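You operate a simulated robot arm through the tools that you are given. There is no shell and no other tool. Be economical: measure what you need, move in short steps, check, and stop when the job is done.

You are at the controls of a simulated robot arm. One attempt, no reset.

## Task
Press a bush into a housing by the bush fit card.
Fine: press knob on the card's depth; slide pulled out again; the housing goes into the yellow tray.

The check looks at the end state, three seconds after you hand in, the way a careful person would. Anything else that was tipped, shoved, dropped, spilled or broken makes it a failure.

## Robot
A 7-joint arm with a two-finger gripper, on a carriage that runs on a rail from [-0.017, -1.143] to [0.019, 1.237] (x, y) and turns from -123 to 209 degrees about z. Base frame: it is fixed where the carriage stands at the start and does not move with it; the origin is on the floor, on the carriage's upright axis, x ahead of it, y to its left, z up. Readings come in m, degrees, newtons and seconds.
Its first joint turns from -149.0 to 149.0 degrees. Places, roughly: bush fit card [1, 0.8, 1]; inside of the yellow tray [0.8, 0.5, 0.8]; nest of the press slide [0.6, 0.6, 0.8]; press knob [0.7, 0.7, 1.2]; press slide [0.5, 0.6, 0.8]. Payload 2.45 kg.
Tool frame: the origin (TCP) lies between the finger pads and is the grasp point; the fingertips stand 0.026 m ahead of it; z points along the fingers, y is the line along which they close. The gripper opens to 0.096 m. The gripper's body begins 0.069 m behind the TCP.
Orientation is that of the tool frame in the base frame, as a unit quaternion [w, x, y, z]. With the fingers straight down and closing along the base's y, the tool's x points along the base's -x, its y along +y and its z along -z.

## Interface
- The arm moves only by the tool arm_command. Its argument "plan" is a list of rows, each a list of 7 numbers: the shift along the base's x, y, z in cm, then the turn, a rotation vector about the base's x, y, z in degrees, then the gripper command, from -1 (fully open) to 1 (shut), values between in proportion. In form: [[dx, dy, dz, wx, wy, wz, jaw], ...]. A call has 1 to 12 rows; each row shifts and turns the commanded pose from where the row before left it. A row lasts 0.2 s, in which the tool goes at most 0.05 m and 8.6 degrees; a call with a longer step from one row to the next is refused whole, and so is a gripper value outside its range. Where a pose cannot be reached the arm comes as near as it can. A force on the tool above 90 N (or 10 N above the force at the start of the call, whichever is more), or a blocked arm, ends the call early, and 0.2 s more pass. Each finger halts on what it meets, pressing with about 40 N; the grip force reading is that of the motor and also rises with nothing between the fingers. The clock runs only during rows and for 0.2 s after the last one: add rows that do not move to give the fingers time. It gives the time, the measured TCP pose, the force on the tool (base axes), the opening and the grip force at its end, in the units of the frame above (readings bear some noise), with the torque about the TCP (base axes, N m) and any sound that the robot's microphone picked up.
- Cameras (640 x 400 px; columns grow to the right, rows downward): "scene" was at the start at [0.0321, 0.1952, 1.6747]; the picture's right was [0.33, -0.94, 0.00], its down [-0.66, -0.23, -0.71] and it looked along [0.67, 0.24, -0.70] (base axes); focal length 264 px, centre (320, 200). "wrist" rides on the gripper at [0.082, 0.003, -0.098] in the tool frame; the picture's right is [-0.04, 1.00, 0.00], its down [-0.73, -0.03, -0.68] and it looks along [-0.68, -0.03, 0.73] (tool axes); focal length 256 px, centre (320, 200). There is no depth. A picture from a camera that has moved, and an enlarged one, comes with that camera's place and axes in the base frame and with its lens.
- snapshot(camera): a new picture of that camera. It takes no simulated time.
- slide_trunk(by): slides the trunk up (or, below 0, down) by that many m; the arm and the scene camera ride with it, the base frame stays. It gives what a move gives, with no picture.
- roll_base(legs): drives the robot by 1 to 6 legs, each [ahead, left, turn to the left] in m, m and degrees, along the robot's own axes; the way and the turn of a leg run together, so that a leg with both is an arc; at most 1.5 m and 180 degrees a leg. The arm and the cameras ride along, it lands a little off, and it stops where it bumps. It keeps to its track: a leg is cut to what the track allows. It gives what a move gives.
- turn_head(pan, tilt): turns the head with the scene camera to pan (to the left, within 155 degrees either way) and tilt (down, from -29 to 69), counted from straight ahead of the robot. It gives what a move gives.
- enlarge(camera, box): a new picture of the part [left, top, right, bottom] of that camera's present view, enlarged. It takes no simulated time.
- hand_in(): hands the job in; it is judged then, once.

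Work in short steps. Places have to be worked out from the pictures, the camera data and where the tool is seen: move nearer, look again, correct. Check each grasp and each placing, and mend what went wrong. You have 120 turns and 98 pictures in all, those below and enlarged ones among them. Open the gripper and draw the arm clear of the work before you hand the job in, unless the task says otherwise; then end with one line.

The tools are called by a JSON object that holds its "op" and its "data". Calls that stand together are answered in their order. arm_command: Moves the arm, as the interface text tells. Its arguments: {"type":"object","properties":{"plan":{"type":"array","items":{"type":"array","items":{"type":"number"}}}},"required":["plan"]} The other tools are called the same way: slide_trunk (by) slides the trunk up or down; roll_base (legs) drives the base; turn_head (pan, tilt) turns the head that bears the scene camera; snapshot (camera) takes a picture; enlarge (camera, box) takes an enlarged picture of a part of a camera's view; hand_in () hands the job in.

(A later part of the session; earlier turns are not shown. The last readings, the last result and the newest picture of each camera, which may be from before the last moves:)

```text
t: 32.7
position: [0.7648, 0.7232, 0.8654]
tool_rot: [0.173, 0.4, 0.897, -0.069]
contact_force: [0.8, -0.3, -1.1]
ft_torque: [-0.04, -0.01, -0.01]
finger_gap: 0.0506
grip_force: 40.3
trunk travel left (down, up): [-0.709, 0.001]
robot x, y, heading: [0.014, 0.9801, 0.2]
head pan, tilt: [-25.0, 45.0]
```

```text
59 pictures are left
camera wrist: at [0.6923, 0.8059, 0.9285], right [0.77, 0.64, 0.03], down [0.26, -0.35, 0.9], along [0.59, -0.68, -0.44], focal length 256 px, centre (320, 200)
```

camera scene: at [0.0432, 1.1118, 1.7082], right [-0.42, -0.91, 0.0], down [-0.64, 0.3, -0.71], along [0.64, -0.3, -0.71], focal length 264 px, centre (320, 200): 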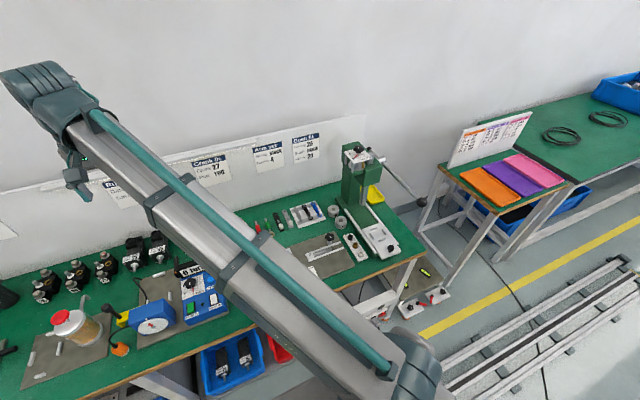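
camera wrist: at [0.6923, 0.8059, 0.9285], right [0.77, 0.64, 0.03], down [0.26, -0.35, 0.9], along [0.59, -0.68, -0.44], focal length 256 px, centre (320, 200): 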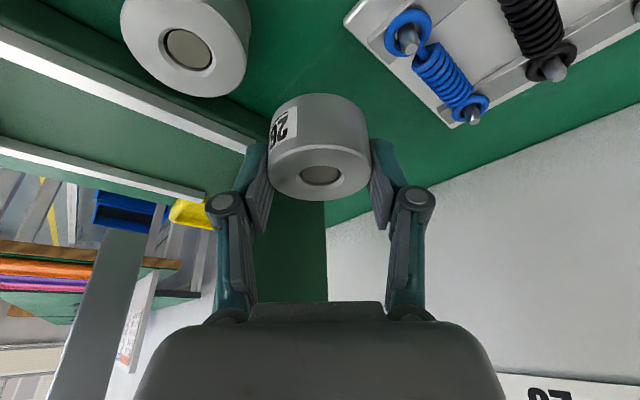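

Housing 26 is held. I carry it back along x at y≈0.72 toward a point from which the nest is visible.

{"op": "arm_command", "data": {"plan": [[-2.5, 0.5, 2, 0, 0, 0, 0.6], [-3.5, 0.5, 2, 0, 0, 0, 0.6], [-3.5, 0, 2, 0, 0, 0, 0.6], [-3.5, 0, 0, 0, 0, 0, 0.6], [-3.5, 0, 0, 0, 0, 0, 0.6], [-3.5, 0, 0, 0, 0, 0, 0.6], [0, 0, 0, 0, 0, 0, 0.6]]}}

{"op": "snapshot", "data": {"camera": "wrist"}}

{"op": "enlarge", "data": {"camera": "scene", "box": [290, 130, 450, 270]}}

```text
t: 34.3
position: [0.5645, 0.728, 0.928]
tool_rot: [0.172, 0.4, 0.898, -0.068]
contact_force: [0.3, -0.3, -1.4]
ft_torque: [-0.04, -0.01, -0.01]
finger_gap: 0.0506
grip_force: 40.3
trunk travel left (down, up): [-0.709, 0.001]
robot x, y, heading: [0.0142, 0.9784, 0.4]
head pan, tilt: [-25.0, 45.0]
```

```text
58 pictures are left
camera wrist: at [0.4914, 0.8127, 0.9905], right [0.77, 0.64, 0.03], down [0.26, -0.35, 0.9], along [0.59, -0.68, -0.44], focal length 256 px, centre (320, 200)
```

wrist: 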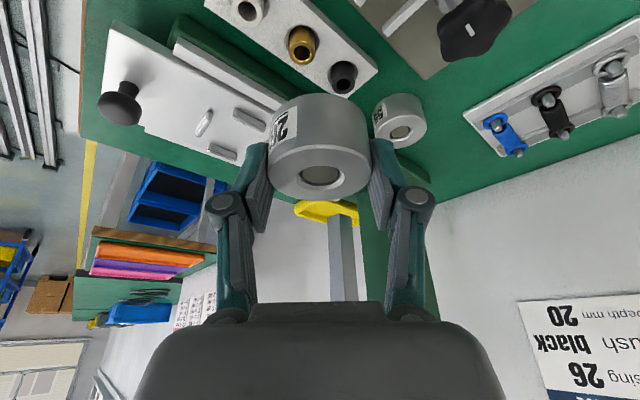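

```text
2.86 times, centred on (370, 200) of scene
camera zoom: at [0.0434, 1.1116, 1.7082], right [-0.42, -0.91, 0.0], down [-0.64, 0.3, -0.71], along [0.64, -0.3, -0.71], focal length 754 px, centre (177, 200)
```

zoom: 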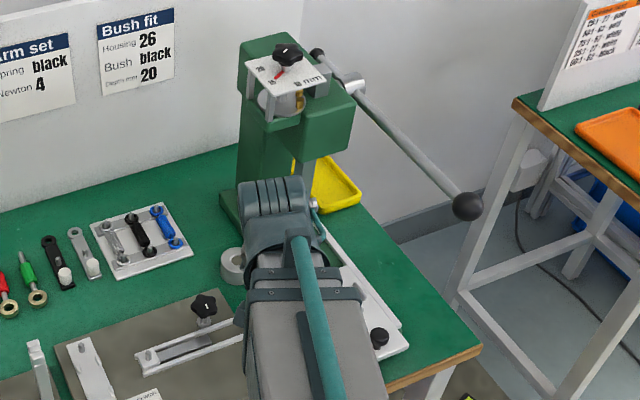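

The nest is half hidden by the held housing. I shift right (+x,+y) so the whole nest shows, and enlarge.

{"op": "arm_command", "data": {"plan": [[2.5, 1.7, 0, 0, 0, 0, 0.6], [2.5, 1.7, 0, 0, 0, 0, 0.6], [0, 0, 0, 0, 0, 0, 0.6]]}}

{"op": "enlarge", "data": {"camera": "wrist", "box": [60, 0, 320, 180]}}

```text
t: 35.1
position: [0.6152, 0.7618, 0.9245]
tool_rot: [0.173, 0.4, 0.898, -0.069]
contact_force: [0.0, 0.1, -1.7]
ft_torque: [-0.03, 0.01, -0.02]
finger_gap: 0.0508
grip_force: 39.7
trunk travel left (down, up): [-0.709, 0.001]
robot x, y, heading: [0.013, 0.9744, 0.2]
head pan, tilt: [-25.0, 45.0]
```

```text
2.22 times, centred on (190, 90) of wrist
camera zoom: at [0.5418, 0.8463, 0.9871], right [0.77, 0.64, 0.03], down [0.26, -0.35, 0.9], along [0.59, -0.68, -0.44], focal length 569 px, centre (609, 444)
```

zoom: 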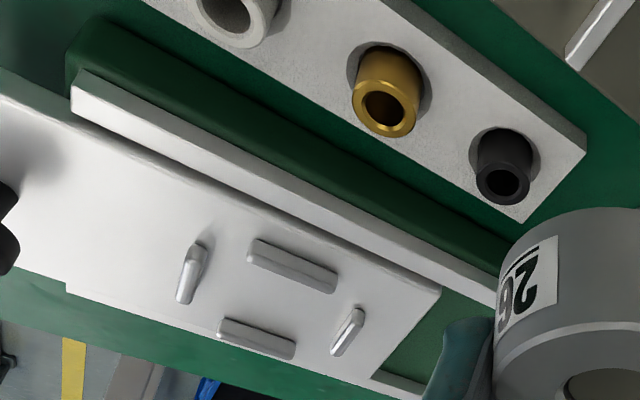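

Nest centre works out at ≈(0.559,0.608), bar tops ≈0.82. I move the housing to hover above it.

{"op": "arm_command", "data": {"plan": [[-1.5, -3, 0, 0, 0, 2.5, 0.6], [-1.5, -3, 0, 0, 0, 2.5, 0.6], [-1.1, -3, 0, 0, 0, 0, 0.6], [-1.1, -3, -1, 0, 0, 0, 0.6], [-1.0, -2.9, -1, 0, 0, 0, 0.6], [0, 0, -1, 0, 0, 0, 0.6], [0, 0, 0, 0, 0, 0, 0.6]]}}

{"op": "snapshot", "data": {"camera": "wrist"}}

{"op": "enlarge", "data": {"camera": "scene", "box": [330, 190, 420, 260]}}

```text
t: 36.7
position: [0.5546, 0.6126, 0.8935]
tool_rot: [0.176, 0.361, 0.914, -0.062]
contact_force: [-0.6, 1.1, -2.1]
ft_torque: [-0.01, -0.02, -0.01]
finger_gap: 0.0504
grip_force: 40.3
trunk travel left (down, up): [-0.709, 0.001]
robot x, y, heading: [0.0162, 0.9768, 0.5]
head pan, tilt: [-25.0, 45.0]
```

```text
55 pictures are left
camera wrist: at [0.4743, 0.6898, 0.9558], right [0.71, 0.71, 0.03], down [0.29, -0.33, 0.9], along [0.64, -0.63, -0.44], focal length 256 px, centre (320, 200)
```

wrist: 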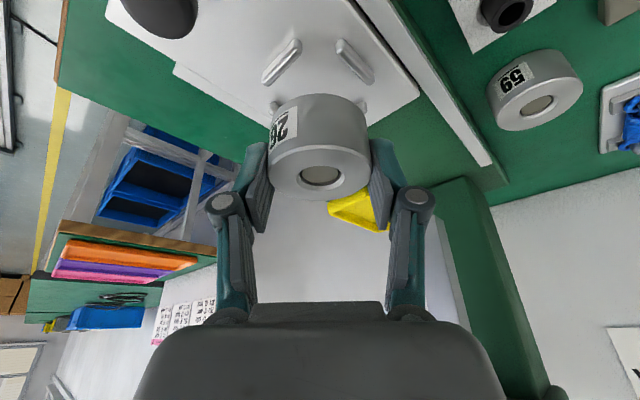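

```text
5.71 times, centred on (375, 225) of scene
camera zoom: at [0.0434, 1.1116, 1.7082], right [-0.42, -0.91, 0.0], down [-0.64, 0.3, -0.71], along [0.64, -0.3, -0.71], focal length 1509 px, centre (6, 57)
```

zoom: 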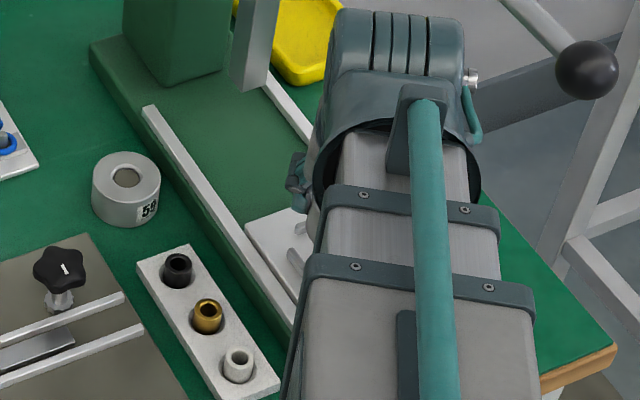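

Laterally aligned; bar tops consistent with z=0.82 and centre (0.560,0.608). I lower 1.6 cm and inspect the clearance to the bars.

{"op": "arm_command", "data": {"plan": [[0.1, -0.1, -0.8, 0, 0, 0, 0.6], [0.1, -0.1, -0.8, 0, 0, 0, 0.6], [0, 0, 0, 0, 0, 0, 0.6]]}}

{"op": "enlarge", "data": {"camera": "wrist", "box": [220, 20, 420, 220]}}

```text
t: 37.5
position: [0.5566, 0.6112, 0.8773]
tool_rot: [0.175, 0.36, 0.914, -0.061]
contact_force: [-1.1, -0.1, -1.4]
ft_torque: [0.02, 0.0, -0.01]
finger_gap: 0.051
grip_force: 40.0
trunk travel left (down, up): [-0.709, 0.001]
robot x, y, heading: [0.0162, 0.9771, 0.2]
head pan, tilt: [-25.0, 45.0]
```

```text
2.00 times, centred on (320, 120) of wrist
camera zoom: at [0.4766, 0.6897, 0.9407], right [0.71, 0.71, 0.03], down [0.29, -0.33, 0.9], along [0.64, -0.63, -0.44], focal length 512 px, centre (320, 360)
```

zoom: 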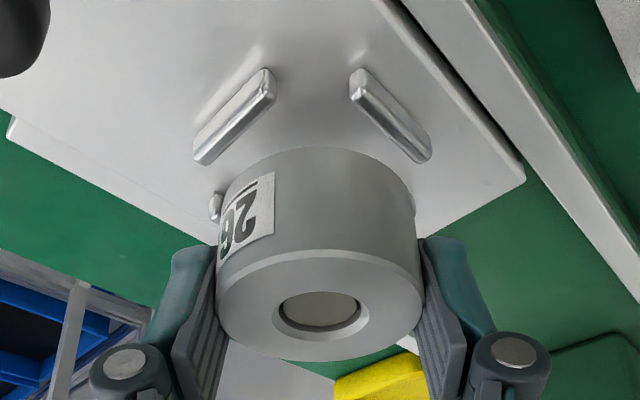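

Bars and housing are within ~2–3 mm. I shift (−1.8, −0.5 mm) and lower in small steps, watching force.

{"op": "arm_command", "data": {"plan": [[-0.18, -0.05, -0.4, 0, 0, 0, 0.6], [0, 0, -0.4, 0, 0, 0, 0.6], [0, 0, -0.3, 0, 0, 0, 0.6], [0, 0, -0.2, 0, 0, 0, 0.6], [0, 0, 0, 0, 0, 0, 0.6]]}}

{"op": "enlarge", "data": {"camera": "wrist", "box": [220, 20, 420, 220]}}

```text
t: 38.7
position: [0.5544, 0.6132, 0.8671]
tool_rot: [0.176, 0.36, 0.914, -0.062]
contact_force: [-0.1, 0.0, -1.6]
ft_torque: [-0.03, -0.02, -0.01]
finger_gap: 0.0507
grip_force: 39.3
trunk travel left (down, up): [-0.709, 0.001]
robot x, y, heading: [0.0144, 0.9774, 0.3]
head pan, tilt: [-25.0, 45.0]
```

```text
2.00 times, centred on (320, 120) of wrist
camera zoom: at [0.475, 0.6892, 0.9288], right [0.71, 0.71, 0.03], down [0.29, -0.33, 0.9], along [0.64, -0.63, -0.44], focal length 512 px, centre (320, 360)
```

zoom: 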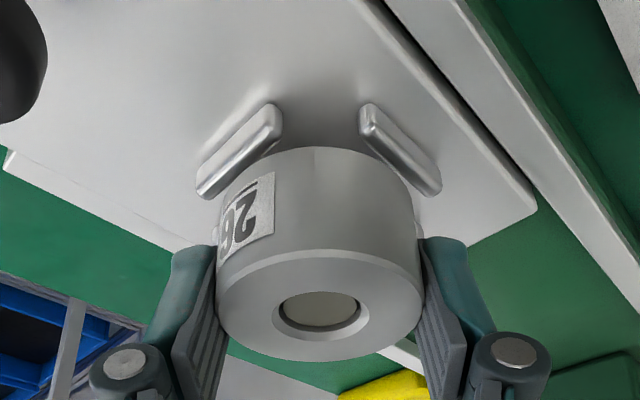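

Lateral is now centred. I ease back 1.5 mm along the tool's forward axis and lower further.

{"op": "arm_command", "data": {"plan": [[-0.1, 0.1, -0.3, 0, 0, 0, 0.6], [0, 0, -0.3, 0, 0, 0, 0.6], [0, 0, 0, 0, 0, 0, 0.6]]}}

{"op": "enlarge", "data": {"camera": "wrist", "box": [220, 20, 420, 220]}}

```text
t: 39.5
position: [0.5543, 0.6149, 0.8624]
tool_rot: [0.177, 0.36, 0.914, -0.061]
contact_force: [3.5, -0.8, 26.3]
ft_torque: [0.18, 0.23, 0.14]
finger_gap: 0.051
grip_force: 40.2
trunk travel left (down, up): [-0.709, 0.001]
robot x, y, heading: [0.0146, 0.9783, 0.1]
head pan, tilt: [-25.0, 45.0]
```

```text
2.00 times, centred on (320, 120) of wrist
camera zoom: at [0.4731, 0.6906, 0.9241], right [0.71, 0.71, 0.03], down [0.29, -0.32, 0.9], along [0.65, -0.63, -0.43], focal length 512 px, centre (320, 360)
```

zoom: 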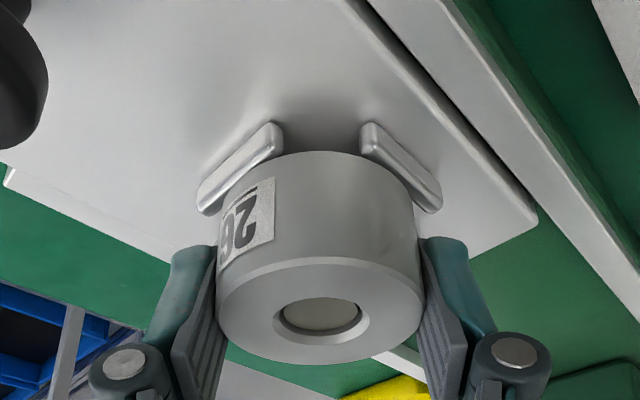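

26 N contact with the torque placing it on the near (−x,+y) bars, so the housing is ~2 mm too far back. I raise, go forward 2 mm each axis, and lower again.

{"op": "arm_command", "data": {"plan": [[0, 0, 0.4, 0, 0, 0, 0.6], [0.2, -0.2, 0, 0, 0, 0, 0.6], [0, 0, -0.3, 0, 0, 0, 0.6], [0, 0, -0.2, 0, 0, 0, 0.6], [0, 0, 0, 0, 0, 0, 0.6]]}}

{"op": "enlarge", "data": {"camera": "wrist", "box": [220, 20, 420, 220]}}

```text
t: 40.7
position: [0.5546, 0.6121, 0.8631]
tool_rot: [0.177, 0.36, 0.914, -0.062]
contact_force: [5.3, -1.4, 22.0]
ft_torque: [-0.08, 0.4, 0.03]
finger_gap: 0.0507
grip_force: 40.2
trunk travel left (down, up): [-0.709, 0.001]
robot x, y, heading: [0.0143, 0.9767, 0.1]
head pan, tilt: [-25.0, 45.0]
```

```text
2.00 times, centred on (320, 120) of wrist
camera zoom: at [0.4742, 0.6884, 0.9239], right [0.71, 0.71, 0.03], down [0.29, -0.32, 0.9], along [0.65, -0.63, -0.43], focal length 512 px, centre (320, 360)
```

zoom: 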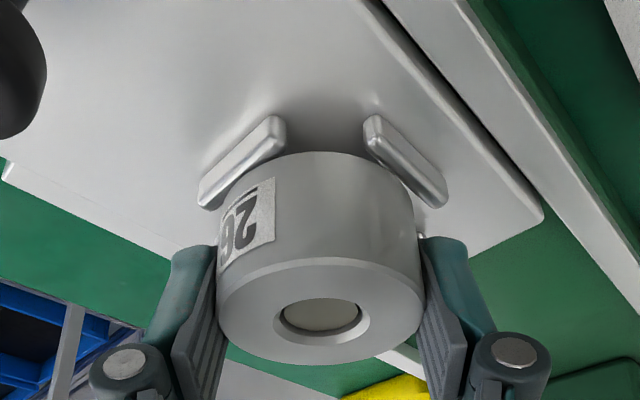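

Now contact is only at the −x bar. I shift +x 2 mm and lower again.

{"op": "arm_command", "data": {"plan": [[0, 0, 0.3, 0, 0, 0, 0.6], [0.25, 0, 0, 0, 0, 0, 0.6], [0, 0, -0.3, 0, 0, 0, 0.6], [0, 0, -0.2, 0, 0, 0, 0.6], [0, 0, 0, 0, 0, 0, 0.6]]}}

{"op": "enlarge", "data": {"camera": "wrist", "box": [220, 20, 420, 220]}}

```text
t: 41.9
position: [0.5554, 0.6128, 0.8606]
tool_rot: [0.178, 0.36, 0.914, -0.061]
contact_force: [1.0, -2.2, 25.8]
ft_torque: [-0.15, 0.66, 0.09]
finger_gap: 0.0509
grip_force: 40.2
trunk travel left (down, up): [-0.709, 0.001]
robot x, y, heading: [0.013, 0.9812, 0.5]
head pan, tilt: [-25.0, 45.0]
```

```text
2.00 times, centred on (320, 120) of wrist
camera zoom: at [0.476, 0.6885, 0.9219], right [0.71, 0.71, 0.03], down [0.29, -0.33, 0.9], along [0.65, -0.63, -0.43], focal length 512 px, centre (320, 360)
```

zoom: 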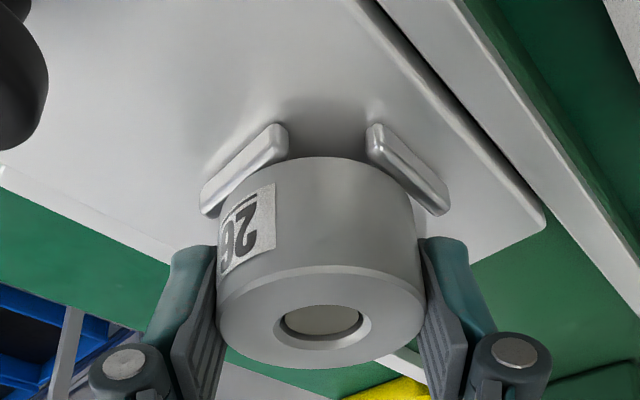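

Still on the −x bar's edge. Another +x 1.5–2 mm with light pressure.

{"op": "arm_command", "data": {"plan": [[0, 0, 0.2, 0, 0, 0, 0.6], [0.2, 0, 0, 0, 0, 0, 0.6], [0, 0, -0.3, 0, 0, 0, 0.6], [0, 0, -0.1, 0, 0, 0, 0.6], [0, 0, 0, 0, 0, 0, 0.6]]}}

{"op": "enlarge", "data": {"camera": "wrist", "box": [220, 20, 420, 220]}}

```text
t: 43.1
position: [0.5579, 0.6108, 0.8571]
tool_rot: [0.176, 0.361, 0.914, -0.062]
contact_force: [-0.4, -2.4, 26.3]
ft_torque: [-0.25, 0.64, 0.02]
finger_gap: 0.051
grip_force: 40.1
trunk travel left (down, up): [-0.709, 0.001]
robot x, y, heading: [0.0144, 0.9778, 0.3]
head pan, tilt: [-25.0, 45.0]
```

```text
2.00 times, centred on (320, 120) of wrist
camera zoom: at [0.4784, 0.688, 0.9183], right [0.71, 0.71, 0.03], down [0.29, -0.33, 0.9], along [0.65, -0.63, -0.43], focal length 512 px, centre (320, 360)
```

zoom: 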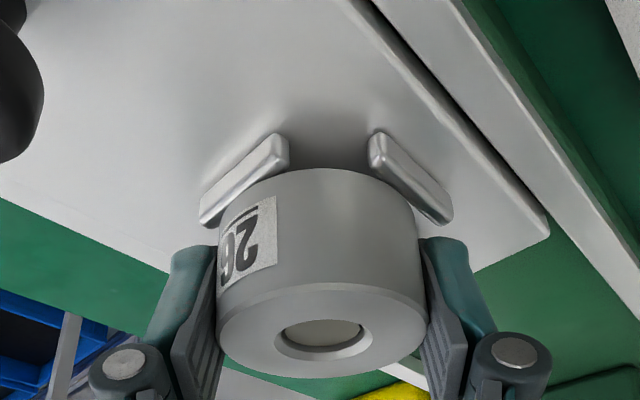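

It is sinking in (z 0.857). I continue with +x 1 mm and down.

{"op": "arm_command", "data": {"plan": [[0.12, 0.05, -0.1, 0, 0, 0, 0.6], [0, 0, -0.2, 0, 0, 0, 0.6], [0, 0, -0.2, 0, 0, 0, 0.6], [0, 0, 0, 0, 0, 0, 0.6]]}}

{"op": "enlarge", "data": {"camera": "wrist", "box": [220, 20, 420, 220]}}

```text
t: 44.1
position: [0.5594, 0.6114, 0.8533]
tool_rot: [0.177, 0.36, 0.914, -0.062]
contact_force: [-0.4, -9.1, 34.2]
ft_torque: [-0.23, 0.51, -0.05]
finger_gap: 0.0512
grip_force: 39.7
trunk travel left (down, up): [-0.709, 0.001]
robot x, y, heading: [0.0137, 0.9761, 0.4]
head pan, tilt: [-25.0, 45.0]
```

```text
2.00 times, centred on (320, 120) of wrist
camera zoom: at [0.4793, 0.6887, 0.9149], right [0.71, 0.71, 0.03], down [0.29, -0.33, 0.9], along [0.65, -0.63, -0.43], focal length 512 px, centre (320, 360)
```

zoom: 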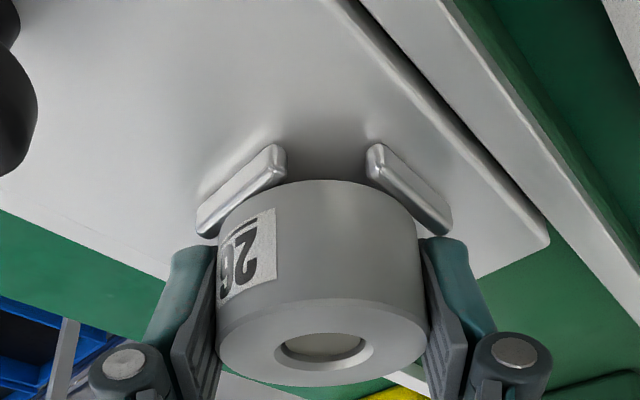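

The bars have moved ~7 mm in +x: the slide is being dragged by friction and the housing slipped up in the grip, so it is not seated yet. I lift clear by 8 mm and look afresh.

{"op": "arm_command", "data": {"plan": [[0, 0, 0.4, 0, 0, 0, 0.6], [0, 0, 0.6, 0, 0, 0, 0.6], [0, 0, 0.2, 0, 0, 0, 0.6], [0, 0, 0, 0, 0, 0, 0.6]]}}

{"op": "enlarge", "data": {"camera": "wrist", "box": [220, 20, 420, 220]}}

{"op": "enlarge", "data": {"camera": "scene", "box": [330, 190, 420, 260]}}

```text
t: 45.1
position: [0.5608, 0.6109, 0.8626]
tool_rot: [0.174, 0.36, 0.914, -0.06]
contact_force: [0.7, 0.5, -2.3]
ft_torque: [-0.02, -0.01, 0.01]
finger_gap: 0.0509
grip_force: 39.9
trunk travel left (down, up): [-0.709, 0.001]
robot x, y, heading: [0.0147, 0.9772, 0.1]
head pan, tilt: [-25.0, 45.0]
```

```text
2.00 times, centred on (320, 120) of wrist
camera zoom: at [0.481, 0.6878, 0.9246], right [0.71, 0.71, 0.03], down [0.29, -0.33, 0.9], along [0.64, -0.63, -0.44], focal length 512 px, centre (320, 360)
```

zoom: 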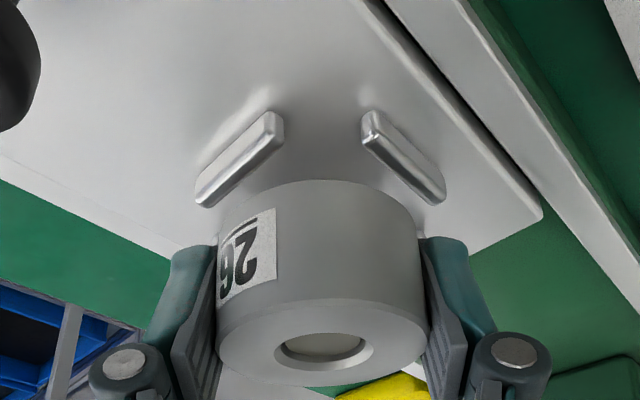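

```text
5.71 times, centred on (375, 225) of scene
camera zoom: at [0.0433, 1.1116, 1.7081], right [-0.42, -0.91, 0.0], down [-0.64, 0.3, -0.71], along [0.64, -0.3, -0.71], focal length 1509 px, centre (6, 57)
```

zoom: 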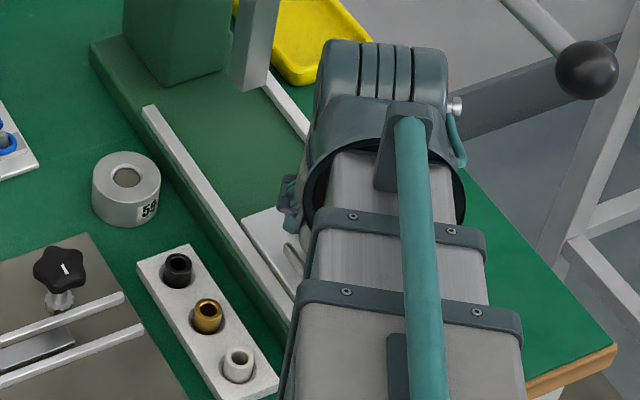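

Clear now: nest centre (0.566,0.608), housing ≈(0.567,0.605). I move +1.5 mm x, +0.5 mm y and lower.

{"op": "arm_command", "data": {"plan": [[0.15, 0.05, 0, 0, 0, 0, 0.6], [0, 0, -0.5, 0, 0, 0, 0.6], [0, 0, -0.4, 0, 0, 0, 0.6], [0, 0, -0.2, 0, 0, 0, 0.6], [0, 0, 0, 0, 0, 0, 0.6]]}}

{"op": "enlarge", "data": {"camera": "wrist", "box": [220, 20, 420, 220]}}

```text
t: 46.3
position: [0.5614, 0.6112, 0.8535]
tool_rot: [0.176, 0.36, 0.914, -0.061]
contact_force: [0.2, -3.1, 7.6]
ft_torque: [0.06, 0.09, 0.03]
finger_gap: 0.0509
grip_force: 40.2
trunk travel left (down, up): [-0.709, 0.001]
robot x, y, heading: [0.0178, 0.9794, 0.3]
head pan, tilt: [-25.0, 45.0]
```

```text
2.00 times, centred on (320, 120) of wrist
camera zoom: at [0.4815, 0.6882, 0.9143], right [0.71, 0.71, 0.03], down [0.29, -0.33, 0.9], along [0.65, -0.63, -0.43], focal length 512 px, centre (320, 360)
```

zoom: 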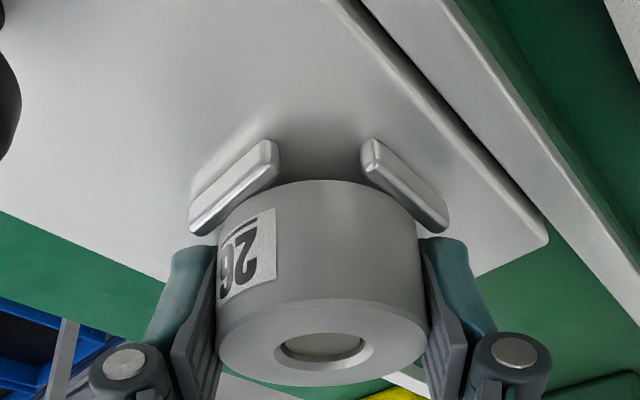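

Only a light touch, mostly at the +y bar. I go −y 1 mm, then down.

{"op": "arm_command", "data": {"plan": [[0, 0, 0.2, 0, 0, 0, 0.6], [0.05, -0.12, 0, 0, 0, 0, 0.6], [0, 0, -0.3, 0, 0, 0, 0.6], [0, 0, -0.2, 0, 0, 0, 0.6], [0, 0, -0.2, 0, 0, 0, 0.6], [0, 0, 0, 0, 0, 0, 0.6]]}}

{"op": "enlarge", "data": {"camera": "wrist", "box": [220, 20, 420, 220]}}

```text
t: 47.7
position: [0.5617, 0.6093, 0.8502]
tool_rot: [0.178, 0.36, 0.914, -0.063]
contact_force: [0.5, -11.9, 32.8]
ft_torque: [-0.33, 0.47, 0.0]
finger_gap: 0.0509
grip_force: 40.2
trunk travel left (down, up): [-0.709, 0.001]
robot x, y, heading: [0.0184, 0.9767, 0.4]
head pan, tilt: [-25.0, 45.0]
```

```text
2.00 times, centred on (320, 120) of wrist
camera zoom: at [0.4818, 0.687, 0.9114], right [0.71, 0.71, 0.03], down [0.29, -0.32, 0.9], along [0.65, -0.63, -0.43], focal length 512 px, centre (320, 360)
```

zoom: 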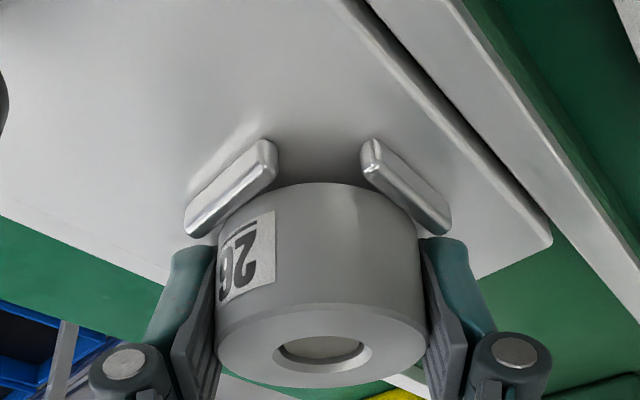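

I look closer at the bar/housing contact to judge whether it is seated.

{"op": "enlarge", "data": {"camera": "wrist", "box": [260, 75, 390, 155]}}

```text
4.92 times, centred on (325, 115) of wrist
camera zoom: at [0.4818, 0.687, 0.9114], right [0.71, 0.71, 0.03], down [0.29, -0.32, 0.9], along [0.65, -0.63, -0.43], focal length 1260 px, centre (295, 618)
```

zoom: 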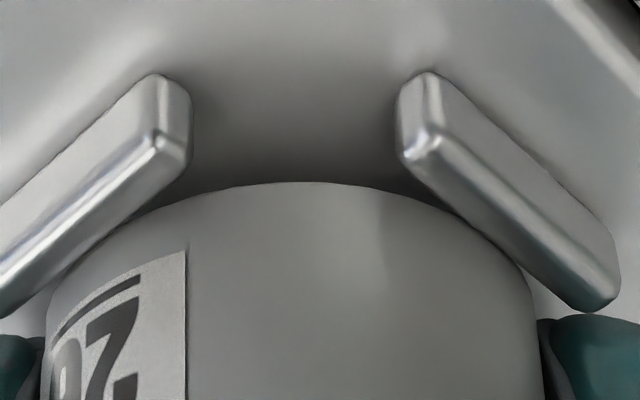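

Bottom edge still appears at bar-top height, contact on the −x side. Lift clear, go +x 2.5 mm, −y 0.5 mm, lower again.

{"op": "arm_command", "data": {"plan": [[0, 0, 0.5, 0, 0, 0, 0.6], [0, 0, 0.5, 0, 0, 0, 0.6], [0.25, -0.05, 0, 0, 0, 0, 0.6], [0, 0, 0, 0, 0, 0, 0.6], [0, 0, -0.5, 0, 0, 0, 0.6], [0, 0, -0.3, 0, 0, 0, 0.6], [0, 0, -0.2, 0, 0, 0, 0.6], [0, 0, 0, 0, 0, 0, 0.6]]}}

{"op": "enlarge", "data": {"camera": "wrist", "box": [220, 20, 420, 220]}}

```text
t: 49.5
position: [0.5632, 0.6098, 0.8502]
tool_rot: [0.177, 0.36, 0.914, -0.063]
contact_force: [0.5, -8.5, 33.3]
ft_torque: [-0.43, 0.33, -0.06]
finger_gap: 0.0508
grip_force: 39.7
trunk travel left (down, up): [-0.709, 0.001]
robot x, y, heading: [0.0168, 0.9816, 0.4]
head pan, tilt: [-25.0, 45.0]
```

```text
2.00 times, centred on (320, 120) of wrist
camera zoom: at [0.4833, 0.6873, 0.9113], right [0.71, 0.71, 0.03], down [0.29, -0.32, 0.9], along [0.65, -0.63, -0.43], focal length 512 px, centre (320, 360)
```

zoom: 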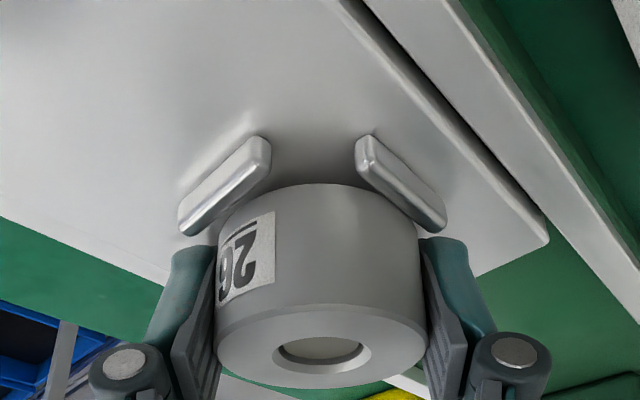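

Stops at the same height with a gap at the −x bar: it may actually be seated. Test: unload 2 mm and move −x 6 mm; if nested, the slide comes along.

{"op": "arm_command", "data": {"plan": [[0, 0, 0.2, 0, 0, 0, 0.6], [-0.3, 0, 0, 0, 0, 0, 0.6], [-0.3, 0, 0, 0, 0, 0, 0.6], [-0.3, 0, 0, 0, 0, 0, 0.6], [0, 0, 0, 0, 0, 0, 0.6]]}}

{"op": "enlarge", "data": {"camera": "wrist", "box": [220, 20, 420, 220]}}

```text
t: 50.7
position: [0.5578, 0.6106, 0.8491]
tool_rot: [0.179, 0.361, 0.913, -0.062]
contact_force: [15.3, -11.0, 26.5]
ft_torque: [-0.13, -0.1, -0.01]
finger_gap: 0.0507
grip_force: 39.7
trunk travel left (down, up): [-0.709, 0.001]
robot x, y, heading: [0.0168, 0.9789, 0.4]
head pan, tilt: [-25.0, 45.0]
```

```text
2.00 times, centred on (320, 120) of wrist
camera zoom: at [0.4774, 0.6877, 0.9112], right [0.71, 0.71, 0.03], down [0.29, -0.32, 0.9], along [0.65, -0.63, -0.43], focal length 512 px, centre (320, 360)
```

zoom: 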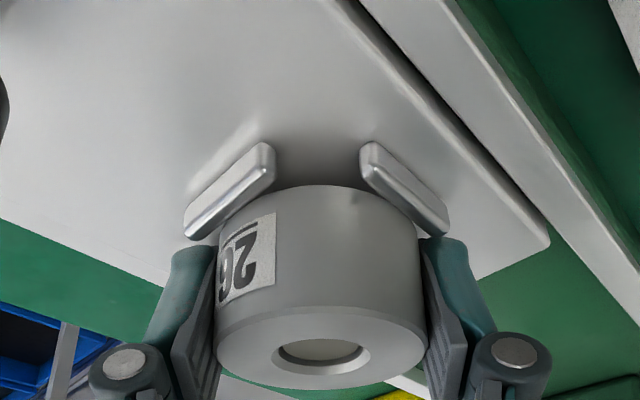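

The slide follows, with Fy −11 N suggesting it's pressed against the +y bar's inner side. I unload (up 2.5 mm, −y 1 mm) and repeat the x test force-free.

{"op": "arm_command", "data": {"plan": [[0, -0.1, 0.25, 0, 0, 0, 0.6], [0, 0, 0, 0, 0, 0, 0.6], [-0.3, 0, 0, 0, 0, 0, 0.6], [-0.3, 0, 0, 0, 0, 0, 0.6], [0, 0, 0, 0, 0, 0, 0.6]]}}

{"op": "enlarge", "data": {"camera": "wrist", "box": [220, 20, 420, 220]}}

```text
t: 51.9
position: [0.5486, 0.6101, 0.8526]
tool_rot: [0.176, 0.36, 0.914, -0.062]
contact_force: [-0.7, -0.3, 15.6]
ft_torque: [-0.31, 0.38, 0.02]
finger_gap: 0.051
grip_force: 40.5
trunk travel left (down, up): [-0.709, 0.001]
robot x, y, heading: [0.0125, 0.9792, 0.2]
head pan, tilt: [-25.0, 45.0]
```

```text
2.00 times, centred on (320, 120) of wrist
camera zoom: at [0.4678, 0.6868, 0.9152], right [0.71, 0.71, 0.03], down [0.29, -0.33, 0.9], along [0.64, -0.63, -0.44], focal length 512 px, centre (320, 360)
```

zoom: 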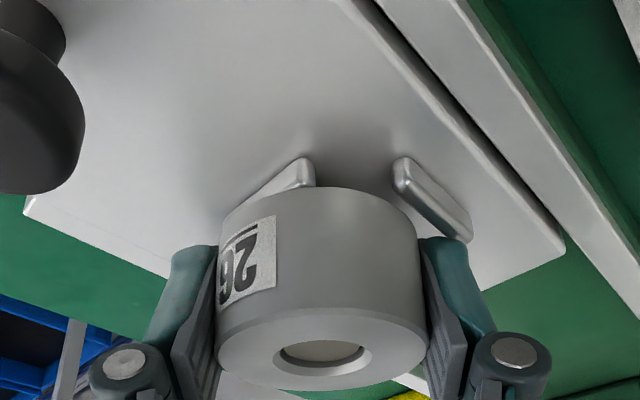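

Now it rides on the −x bar, so it had been only partly in. Nest centre is now ≈(0.564,0.607). Lift 6 mm, +9.5 mm x, −1 mm y, lower with more stroke.

{"op": "arm_command", "data": {"plan": [[0, 0, 0.6, 0, 0, 0, 0.6], [0.5, -0.1, 0, 0, 0, 0, 0.6], [0.45, 0, 0, 0, 0, 0, 0.6], [0, 0, 0, 0, 0, 0, 0.6], [0, 0, -0.4, 0, 0, 0, 0.6], [0, 0, -0.3, 0, 0, 0, 0.6], [0, 0, 0, 0, 0, 0, 0.6]]}}

{"op": "enlarge", "data": {"camera": "wrist", "box": [220, 20, 420, 220]}}

```text
t: 53.5
position: [0.5595, 0.6074, 0.8515]
tool_rot: [0.176, 0.36, 0.914, -0.06]
contact_force: [0.0, 1.5, -1.4]
ft_torque: [0.02, 0.05, -0.02]
finger_gap: 0.0508
grip_force: 40.0
trunk travel left (down, up): [-0.709, 0.001]
robot x, y, heading: [0.0169, 0.9789, 0.2]
head pan, tilt: [-25.0, 45.0]
```

```text
2.00 times, centred on (320, 120) of wrist
camera zoom: at [0.4798, 0.685, 0.9126], right [0.71, 0.71, 0.03], down [0.29, -0.33, 0.9], along [0.64, -0.63, -0.44], focal length 512 px, centre (320, 360)
```

zoom: 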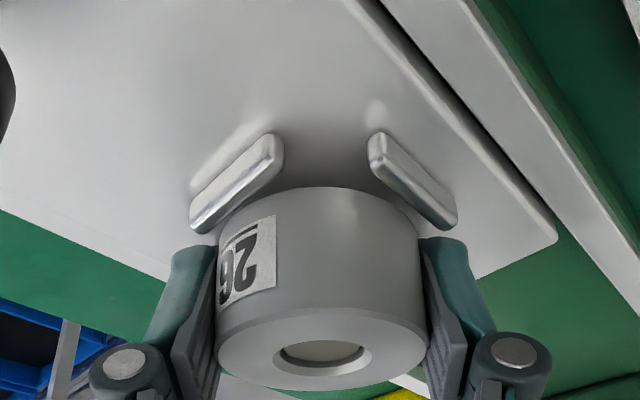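

No contact force below bar-top height, gaps to both near bars. Continue down.

{"op": "arm_command", "data": {"plan": [[0, 0, -0.2, 0, 0, 0, 0.6], [0, 0, -0.2, 0, 0, 0, 0.6], [0, 0, -0.2, 0, 0, 0, 0.6], [0, 0, 0, 0, 0, 0, 0.6]]}}

{"op": "enlarge", "data": {"camera": "wrist", "box": [220, 20, 420, 220]}}

```text
t: 54.5
position: [0.5579, 0.6095, 0.8496]
tool_rot: [0.182, 0.36, 0.913, -0.065]
contact_force: [-0.1, -8.1, 63.5]
ft_torque: [-1.78, 1.06, -0.26]
finger_gap: 0.0513
grip_force: 40.2
trunk travel left (down, up): [-0.709, 0.001]
robot x, y, heading: [0.0158, 0.9806, 0.4]
head pan, tilt: [-25.0, 45.0]
```

```text
2.00 times, centred on (320, 120) of wrist
camera zoom: at [0.4777, 0.686, 0.9101], right [0.71, 0.71, 0.03], down [0.28, -0.32, 0.9], along [0.65, -0.63, -0.43], focal length 512 px, centre (320, 360)
```

zoom: 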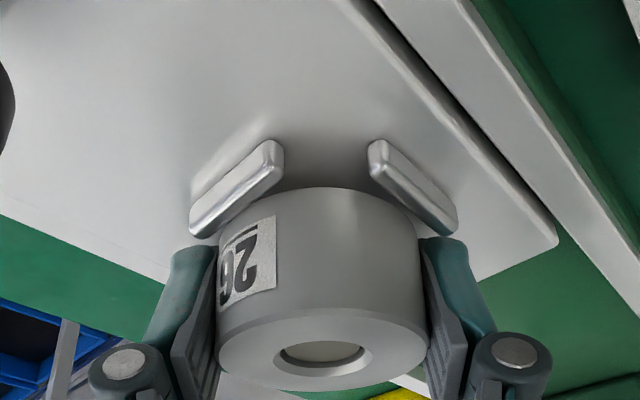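

63 N with the torque pointing to the left fingertip: a finger is bottoming on a bar, while the housing itself is already below bar-top level. I rise back to z≈0.852 and let go.

{"op": "arm_command", "data": {"plan": [[0, 0, 0.5, 0, 0, 0, 0.6], [0, 0, 0, 0, 0, 0, 0.6], [0, 0, 0, 0, 0, 0, 0.6]]}}

{"op": "enlarge", "data": {"camera": "wrist", "box": [220, 20, 420, 220]}}

```text
t: 55.3
position: [0.5584, 0.6087, 0.8504]
tool_rot: [0.177, 0.361, 0.914, -0.062]
contact_force: [-1.3, -8.0, 37.2]
ft_torque: [-1.04, 0.68, -0.24]
finger_gap: 0.0511
grip_force: 40.3
trunk travel left (down, up): [-0.709, 0.001]
robot x, y, heading: [0.015, 0.9764, 0.4]
head pan, tilt: [-25.0, 45.0]
```

```text
2.00 times, centred on (320, 120) of wrist
camera zoom: at [0.4784, 0.6858, 0.9112], right [0.71, 0.71, 0.03], down [0.29, -0.33, 0.9], along [0.65, -0.63, -0.43], focal length 512 px, centre (320, 360)
```

zoom: 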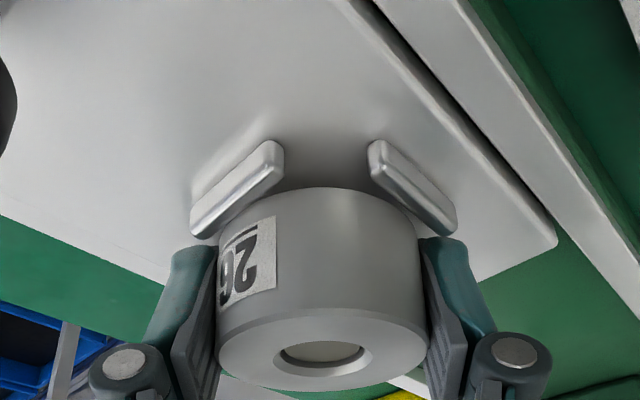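

Still loaded; rise 3 mm more and open slightly.

{"op": "arm_command", "data": {"plan": [[0, 0, 0.25, 0, 0, 0, 0.6], [0, 0, 0, 0, 0, 0, 0.6], [0, 0, 0, 0, 0, 0, 0.2], [0, 0, 0, 0, 0, 0, -0.15], [0, 0, 0, 0, 0, 0, -0.22], [0, 0, 0, 0, 0, 0, -0.22]]}}

{"op": "enlarge", "data": {"camera": "wrist", "box": [220, 20, 420, 220]}}

```text
t: 56.7
position: [0.56, 0.6089, 0.8509]
tool_rot: [0.175, 0.36, 0.914, -0.062]
contact_force: [-0.3, -0.2, -0.6]
ft_torque: [0.02, 0.02, -0.01]
finger_gap: 0.0582
grip_force: 0.1
trunk travel left (down, up): [-0.709, 0.001]
robot x, y, heading: [0.0127, 0.9777, -0.2]
head pan, tilt: [-25.0, 45.0]
```

```text
2.00 times, centred on (320, 120) of wrist
camera zoom: at [0.4791, 0.6854, 0.9132], right [0.71, 0.71, 0.03], down [0.29, -0.33, 0.9], along [0.64, -0.63, -0.44], focal length 512 px, centre (320, 360)
```

zoom: 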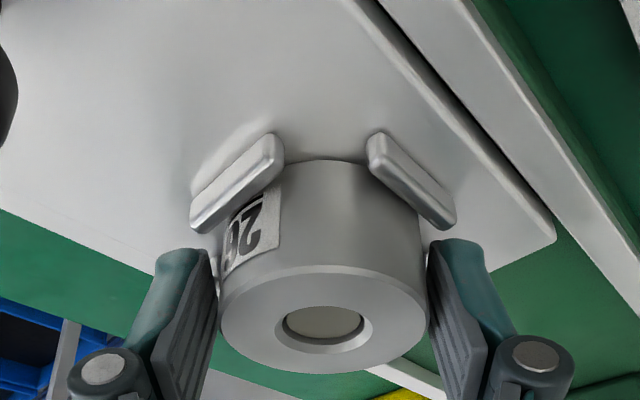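

The housing dropped into the nest (bars now overlap its base). I withdraw along the tool axis and look at the bush tray and nest.

{"op": "arm_command", "data": {"plan": [[-0.2, 0.2, 1.0, 0, 0, 0, -0.3], [-0.4, 0.4, 2.0, 0, 0, 0, -0.4], [-0.5, 1.0, 2.0, 0, 0, 0, -0.4], [0, 2, 2.0, 0, 0, 0, -0.4], [0, 2, 1.0, 0, 0, 0, -0.4], [0, 2.5, 0, 0, 0, 0, -0.4], [0, 0, 0, 0, 0, 0, -0.4]]}}

{"op": "snapshot", "data": {"camera": "wrist"}}

{"op": "enlarge", "data": {"camera": "scene", "box": [330, 190, 420, 260]}}

```text
t: 58.3
position: [0.5468, 0.6903, 0.9344]
tool_rot: [0.175, 0.36, 0.914, -0.061]
contact_force: [-0.4, 0.3, 0.9]
ft_torque: [-0.04, -0.03, 0.01]
finger_gap: 0.0671
grip_force: 0.1
trunk travel left (down, up): [-0.709, 0.001]
robot x, y, heading: [0.0188, 0.9743, 0.2]
head pan, tilt: [-25.0, 45.0]
```

```text
34 pictures are left
camera wrist: at [0.4673, 0.7669, 0.9945], right [0.71, 0.71, 0.03], down [0.29, -0.33, 0.9], along [0.64, -0.63, -0.44], focal length 256 px, centre (320, 200)
```

wrist: 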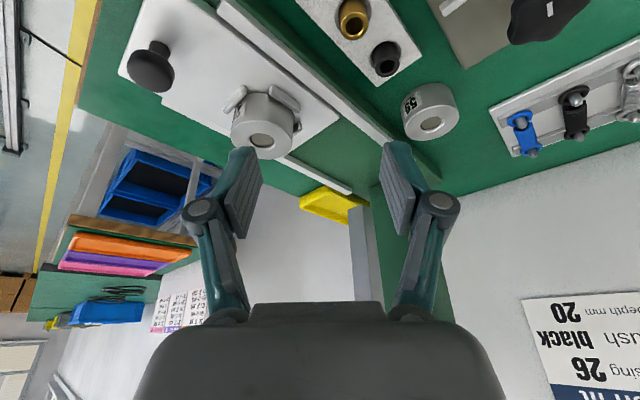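

```text
5.71 times, centred on (375, 225) of scene
camera zoom: at [0.0433, 1.1116, 1.7082], right [-0.42, -0.91, 0.0], down [-0.64, 0.3, -0.71], along [0.64, -0.3, -0.71], focal length 1509 px, centre (6, 57)
```

zoom: 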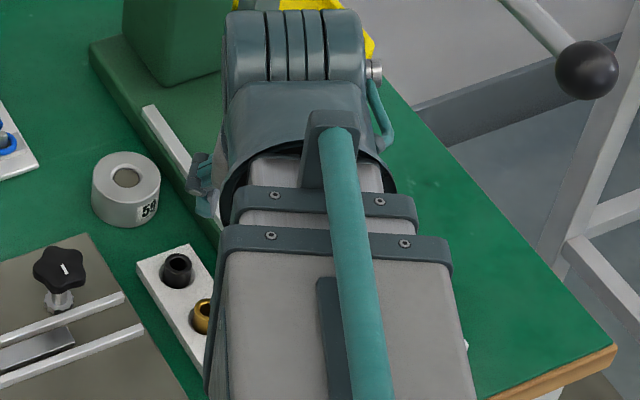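

26 is seated upright in the nest. Black bush estimated at (0.606,0.711), top ≈0.805. I hover the fingers above it.

{"op": "arm_command", "data": {"plan": [[1.0, 1.0, -1.2, 0, 0, 0, 0.1], [1.0, 1.0, -1.2, 0, 0, 0, 0.1], [1.0, 1.0, -1.5, 0, 0, 0, 0.1], [1.1, 0.9, -1.5, 0, 0, 0, 0.1], [0, 0, -0.6, 0, 0, 0, 0.1], [0, 0, 0, 0, 0, 0, 0.1]]}}

{"op": "snapshot", "data": {"camera": "wrist"}}

```text
t: 59.7
position: [0.5897, 0.7291, 0.8723]
tool_rot: [0.175, 0.361, 0.914, -0.061]
contact_force: [-0.3, -0.4, 0.1]
ft_torque: [-0.01, 0.01, 0.02]
finger_gap: 0.0431
grip_force: 0.1
trunk travel left (down, up): [-0.709, 0.001]
robot x, y, heading: [0.0149, 0.9793, 0.2]
head pan, tilt: [-25.0, 45.0]
```

```text
32 pictures are left
camera wrist: at [0.5096, 0.8061, 0.9344], right [0.71, 0.71, 0.03], down [0.29, -0.33, 0.9], along [0.64, -0.63, -0.44], focal length 256 px, centre (320, 200)
```

wrist: 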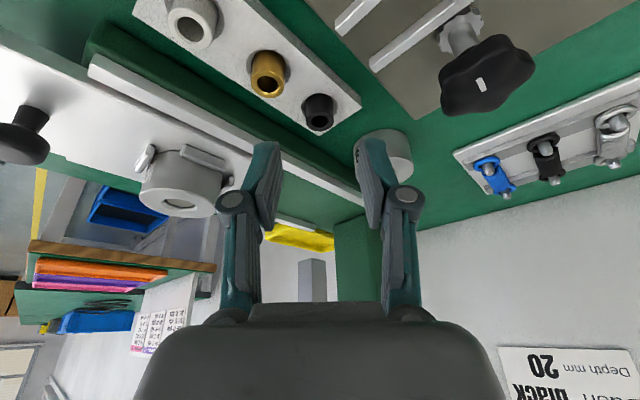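

Bush is dead centre laterally, at ≈(0.605,0.713). I descend along the tool axis to z≈0.822.

{"op": "arm_command", "data": {"plan": [[0.3, -0.3, -1.5, 0, 0, 0, 0.1], [0.4, -0.4, -1.5, 0, 0, 0, 0.1], [0.3, -0.3, -1.0, 0, 0, 0, 0.1], [0.1, -0.1, -0.8, 0, 0, 0, 0.1], [0, 0, 0, 0, 0, 0, 0.1]]}}

{"op": "enlarge", "data": {"camera": "wrist", "box": [220, 80, 420, 240]}}

```text
t: 60.9
position: [0.6, 0.7173, 0.8248]
tool_rot: [0.175, 0.36, 0.914, -0.061]
contact_force: [0.9, -0.1, -0.3]
ft_torque: [-0.02, 0.02, 0.0]
finger_gap: 0.0434
grip_force: 0.0
trunk travel left (down, up): [-0.709, 0.001]
robot x, y, heading: [0.0151, 0.9749, 0.2]
head pan, tilt: [-25.0, 45.0]
```

```text
2.50 times, centred on (320, 160) of wrist
camera zoom: at [0.5196, 0.7944, 0.886], right [0.71, 0.71, 0.03], down [0.29, -0.33, 0.9], along [0.64, -0.63, -0.44], focal length 640 px, centre (320, 300)
```

zoom: 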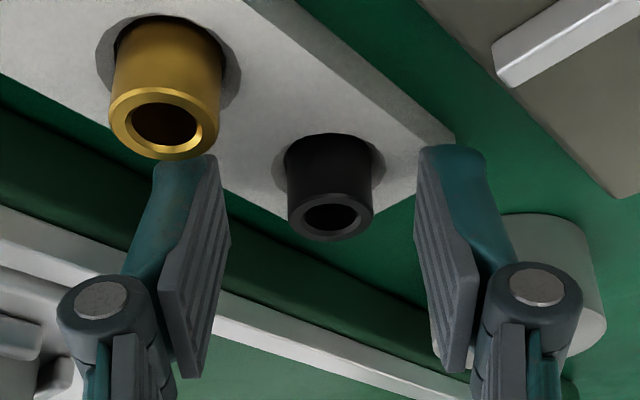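

Bush is about 2 mm right of centre; I correct, go 3 mm lower, and close gently.

{"op": "arm_command", "data": {"plan": [[0.2, 0.1, -0.3, 0, 0, 0, 0.1], [0, 0, 0, 0, 0, 0, 0.4], [0, 0, 0, 0, 0, 0, 0.7], [0, 0, 0, 0, 0, 0, 0.9], [0, 0, 0, 0, 0, 0, 0.9], [0, 0, 0, 0, 0, 0, 0.9]]}}

{"op": "enlarge", "data": {"camera": "wrist", "box": [220, 80, 420, 240]}}

```text
t: 62.3
position: [0.6023, 0.7195, 0.8221]
tool_rot: [0.176, 0.36, 0.914, -0.061]
contact_force: [-0.2, 0.4, 0.9]
ft_torque: [0.0, 0.0, 0.01]
finger_gap: 0.0177
grip_force: 39.9
trunk travel left (down, up): [-0.709, 0.001]
robot x, y, heading: [0.014, 0.9751, 0.2]
head pan, tilt: [-25.0, 45.0]
```

```text
2.50 times, centred on (320, 160) of wrist
camera zoom: at [0.5223, 0.7955, 0.8832], right [0.71, 0.71, 0.03], down [0.29, -0.33, 0.9], along [0.64, -0.63, -0.44], focal length 640 px, centre (320, 300)
```

zoom: 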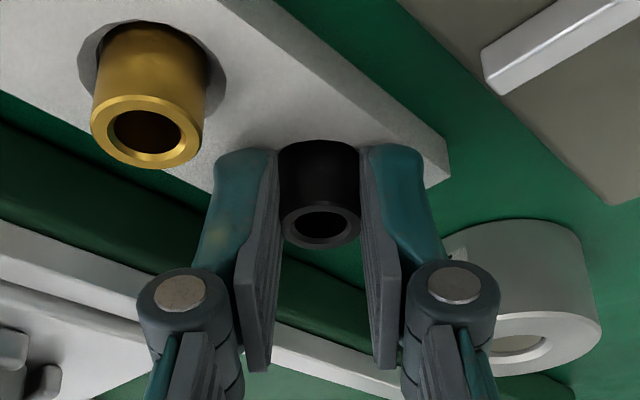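

Bush gripped (17.7 mm). Housing bore centre estimated at (0.561,0.605), top 0.845. I lift straight out and hover over it.

{"op": "arm_command", "data": {"plan": [[0, 0, 1, 0, 0, 0, 0.9], [0, 0, 2, 0, 0, 0, 0.9], [0, 0, 3, 0, 0, 0, 0.9], [-1, -2, 3, 0, 0, 0, 0.9], [-1.2, -3, 0.5, 0, 0, 0, 0.9], [-1.2, -3, 0, 0, 0, 0, 0.9], [-1.2, -2.7, 0, 0, 0, 0, 0.9], [0, 0, 0, 0, 0, 0, 0.9]]}}

{"op": "enlarge", "data": {"camera": "wrist", "box": [220, 20, 420, 220]}}

```text
t: 64.1
position: [0.554, 0.6117, 0.9179]
tool_rot: [0.175, 0.361, 0.914, -0.062]
contact_force: [-0.7, 0.2, 0.2]
ft_torque: [0.02, -0.03, 0.0]
finger_gap: 0.0176
grip_force: 39.6
trunk travel left (down, up): [-0.709, 0.001]
robot x, y, heading: [0.0121, 0.9777, 0.3]
head pan, tilt: [-25.0, 45.0]
```

```text
2.00 times, centred on (320, 120) of wrist
camera zoom: at [0.474, 0.6879, 0.9785], right [0.71, 0.71, 0.03], down [0.29, -0.33, 0.9], along [0.65, -0.63, -0.44], focal length 512 px, centre (320, 360)
```

zoom: 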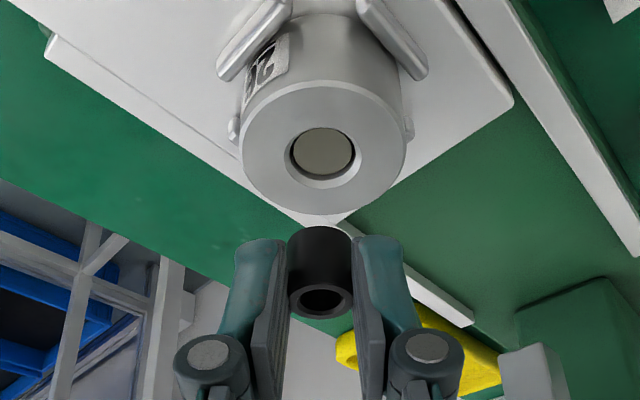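

Bush hangs upright nearly above the bore (≈1 mm off laterally). I lower to ~1 cm above and recheck.

{"op": "arm_command", "data": {"plan": [[0.07, 0.07, -1.0, 0, 0, 0, 0.9], [0, 0, -1.0, 0, 0, 0, 0.9], [0, 0, -1.0, 0, 0, 0, 0.9], [0, 0, 0, 0, 0, 0, 0.9]]}}

{"op": "enlarge", "data": {"camera": "wrist", "box": [260, 60, 380, 180]}}

```text
t: 65.1
position: [0.5545, 0.6116, 0.8871]
tool_rot: [0.176, 0.36, 0.914, -0.061]
contact_force: [-0.1, -0.2, -0.5]
ft_torque: [0.0, -0.01, -0.02]
finger_gap: 0.0178
grip_force: 40.2
trunk travel left (down, up): [-0.709, 0.001]
robot x, y, heading: [0.0134, 0.9763, 0.1]
head pan, tilt: [-25.0, 45.0]
```

```text
3.33 times, centred on (320, 120) of wrist
camera zoom: at [0.4749, 0.6884, 0.9488], right [0.71, 0.71, 0.03], down [0.29, -0.33, 0.9], along [0.64, -0.63, -0.44], focal length 853 px, centre (320, 467)
```

zoom: 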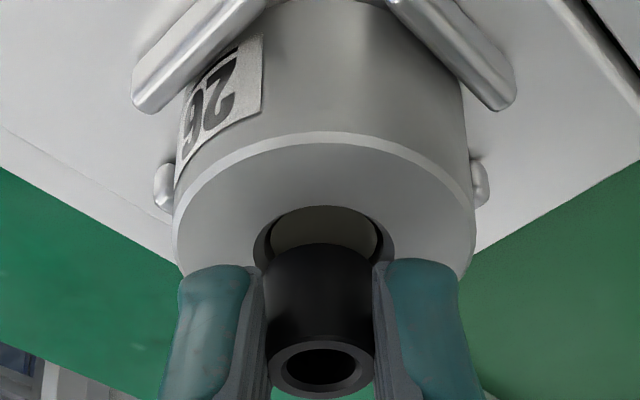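

Bush and bore agree within about 1 mm, and the bore has a lead-in chamfer. I shift +1 mm x and lower in small steps.

{"op": "arm_command", "data": {"plan": [[0.1, 0, -0.3, 0, 0, 0, 0.9], [0, 0, -0.3, 0, 0, 0, 0.9], [0, 0, -0.2, 0, 0, 0, 0.9], [0, 0, 0, 0, 0, 0, 0.9]]}}

{"op": "enlarge", "data": {"camera": "wrist", "box": [260, 60, 380, 180]}}

```text
t: 66.1
position: [0.5573, 0.6137, 0.8822]
tool_rot: [0.177, 0.36, 0.914, -0.062]
contact_force: [-0.5, -4.8, 33.9]
ft_torque: [-0.68, -0.49, -0.06]
finger_gap: 0.0177
grip_force: 39.7
trunk travel left (down, up): [-0.709, 0.001]
robot x, y, heading: [0.0125, 0.9792, 0.3]
head pan, tilt: [-25.0, 45.0]
```

```text
3.33 times, centred on (320, 120) of wrist
camera zoom: at [0.476, 0.6901, 0.9423], right [0.71, 0.71, 0.03], down [0.29, -0.32, 0.9], along [0.65, -0.63, -0.43], focal length 853 px, centre (320, 467)
```

zoom: 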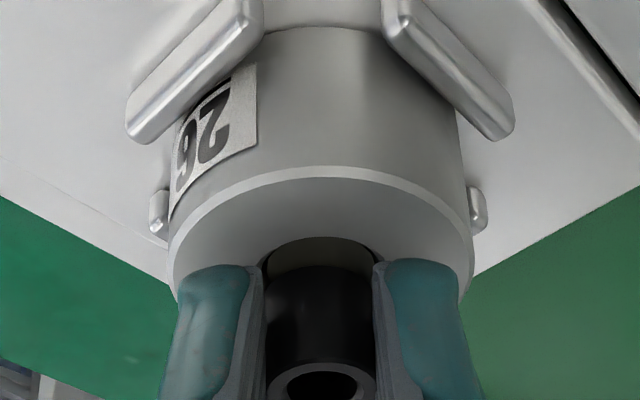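

Contact torque and the crescent gap show the bush sits ~2 mm too far forward. Lift 4 mm, go back 2 mm, lower again.

{"op": "arm_command", "data": {"plan": [[0, 0, 0.5, 0, 0, 0, 0.9], [-0.15, 0.15, 0, 0, 0, 0, 0.9], [0, 0, 0, 0, 0, 0, 0.9], [0, 0, -0.3, 0, 0, 0, 0.9], [0, 0, -0.2, 0, 0, 0, 0.9], [0, 0, 0, 0, 0, 0, 0.9]]}}

{"op": "enlarge", "data": {"camera": "wrist", "box": [260, 60, 380, 180]}}

```text
t: 67.5
position: [0.5559, 0.6142, 0.879]
tool_rot: [0.175, 0.36, 0.914, -0.061]
contact_force: [-0.3, 2.2, 5.2]
ft_torque: [0.02, 0.01, 0.0]
finger_gap: 0.0177
grip_force: 40.0
trunk travel left (down, up): [-0.709, 0.001]
robot x, y, heading: [0.0154, 0.9775, 0.1]
head pan, tilt: [-25.0, 45.0]
```

```text
3.33 times, centred on (320, 120) of wrist
camera zoom: at [0.4767, 0.6923, 0.9407], right [0.71, 0.71, 0.03], down [0.29, -0.33, 0.9], along [0.65, -0.63, -0.44], focal length 853 px, centre (320, 467)
```

zoom: 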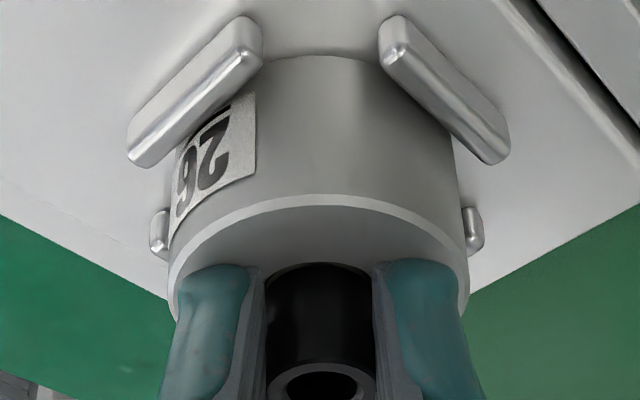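

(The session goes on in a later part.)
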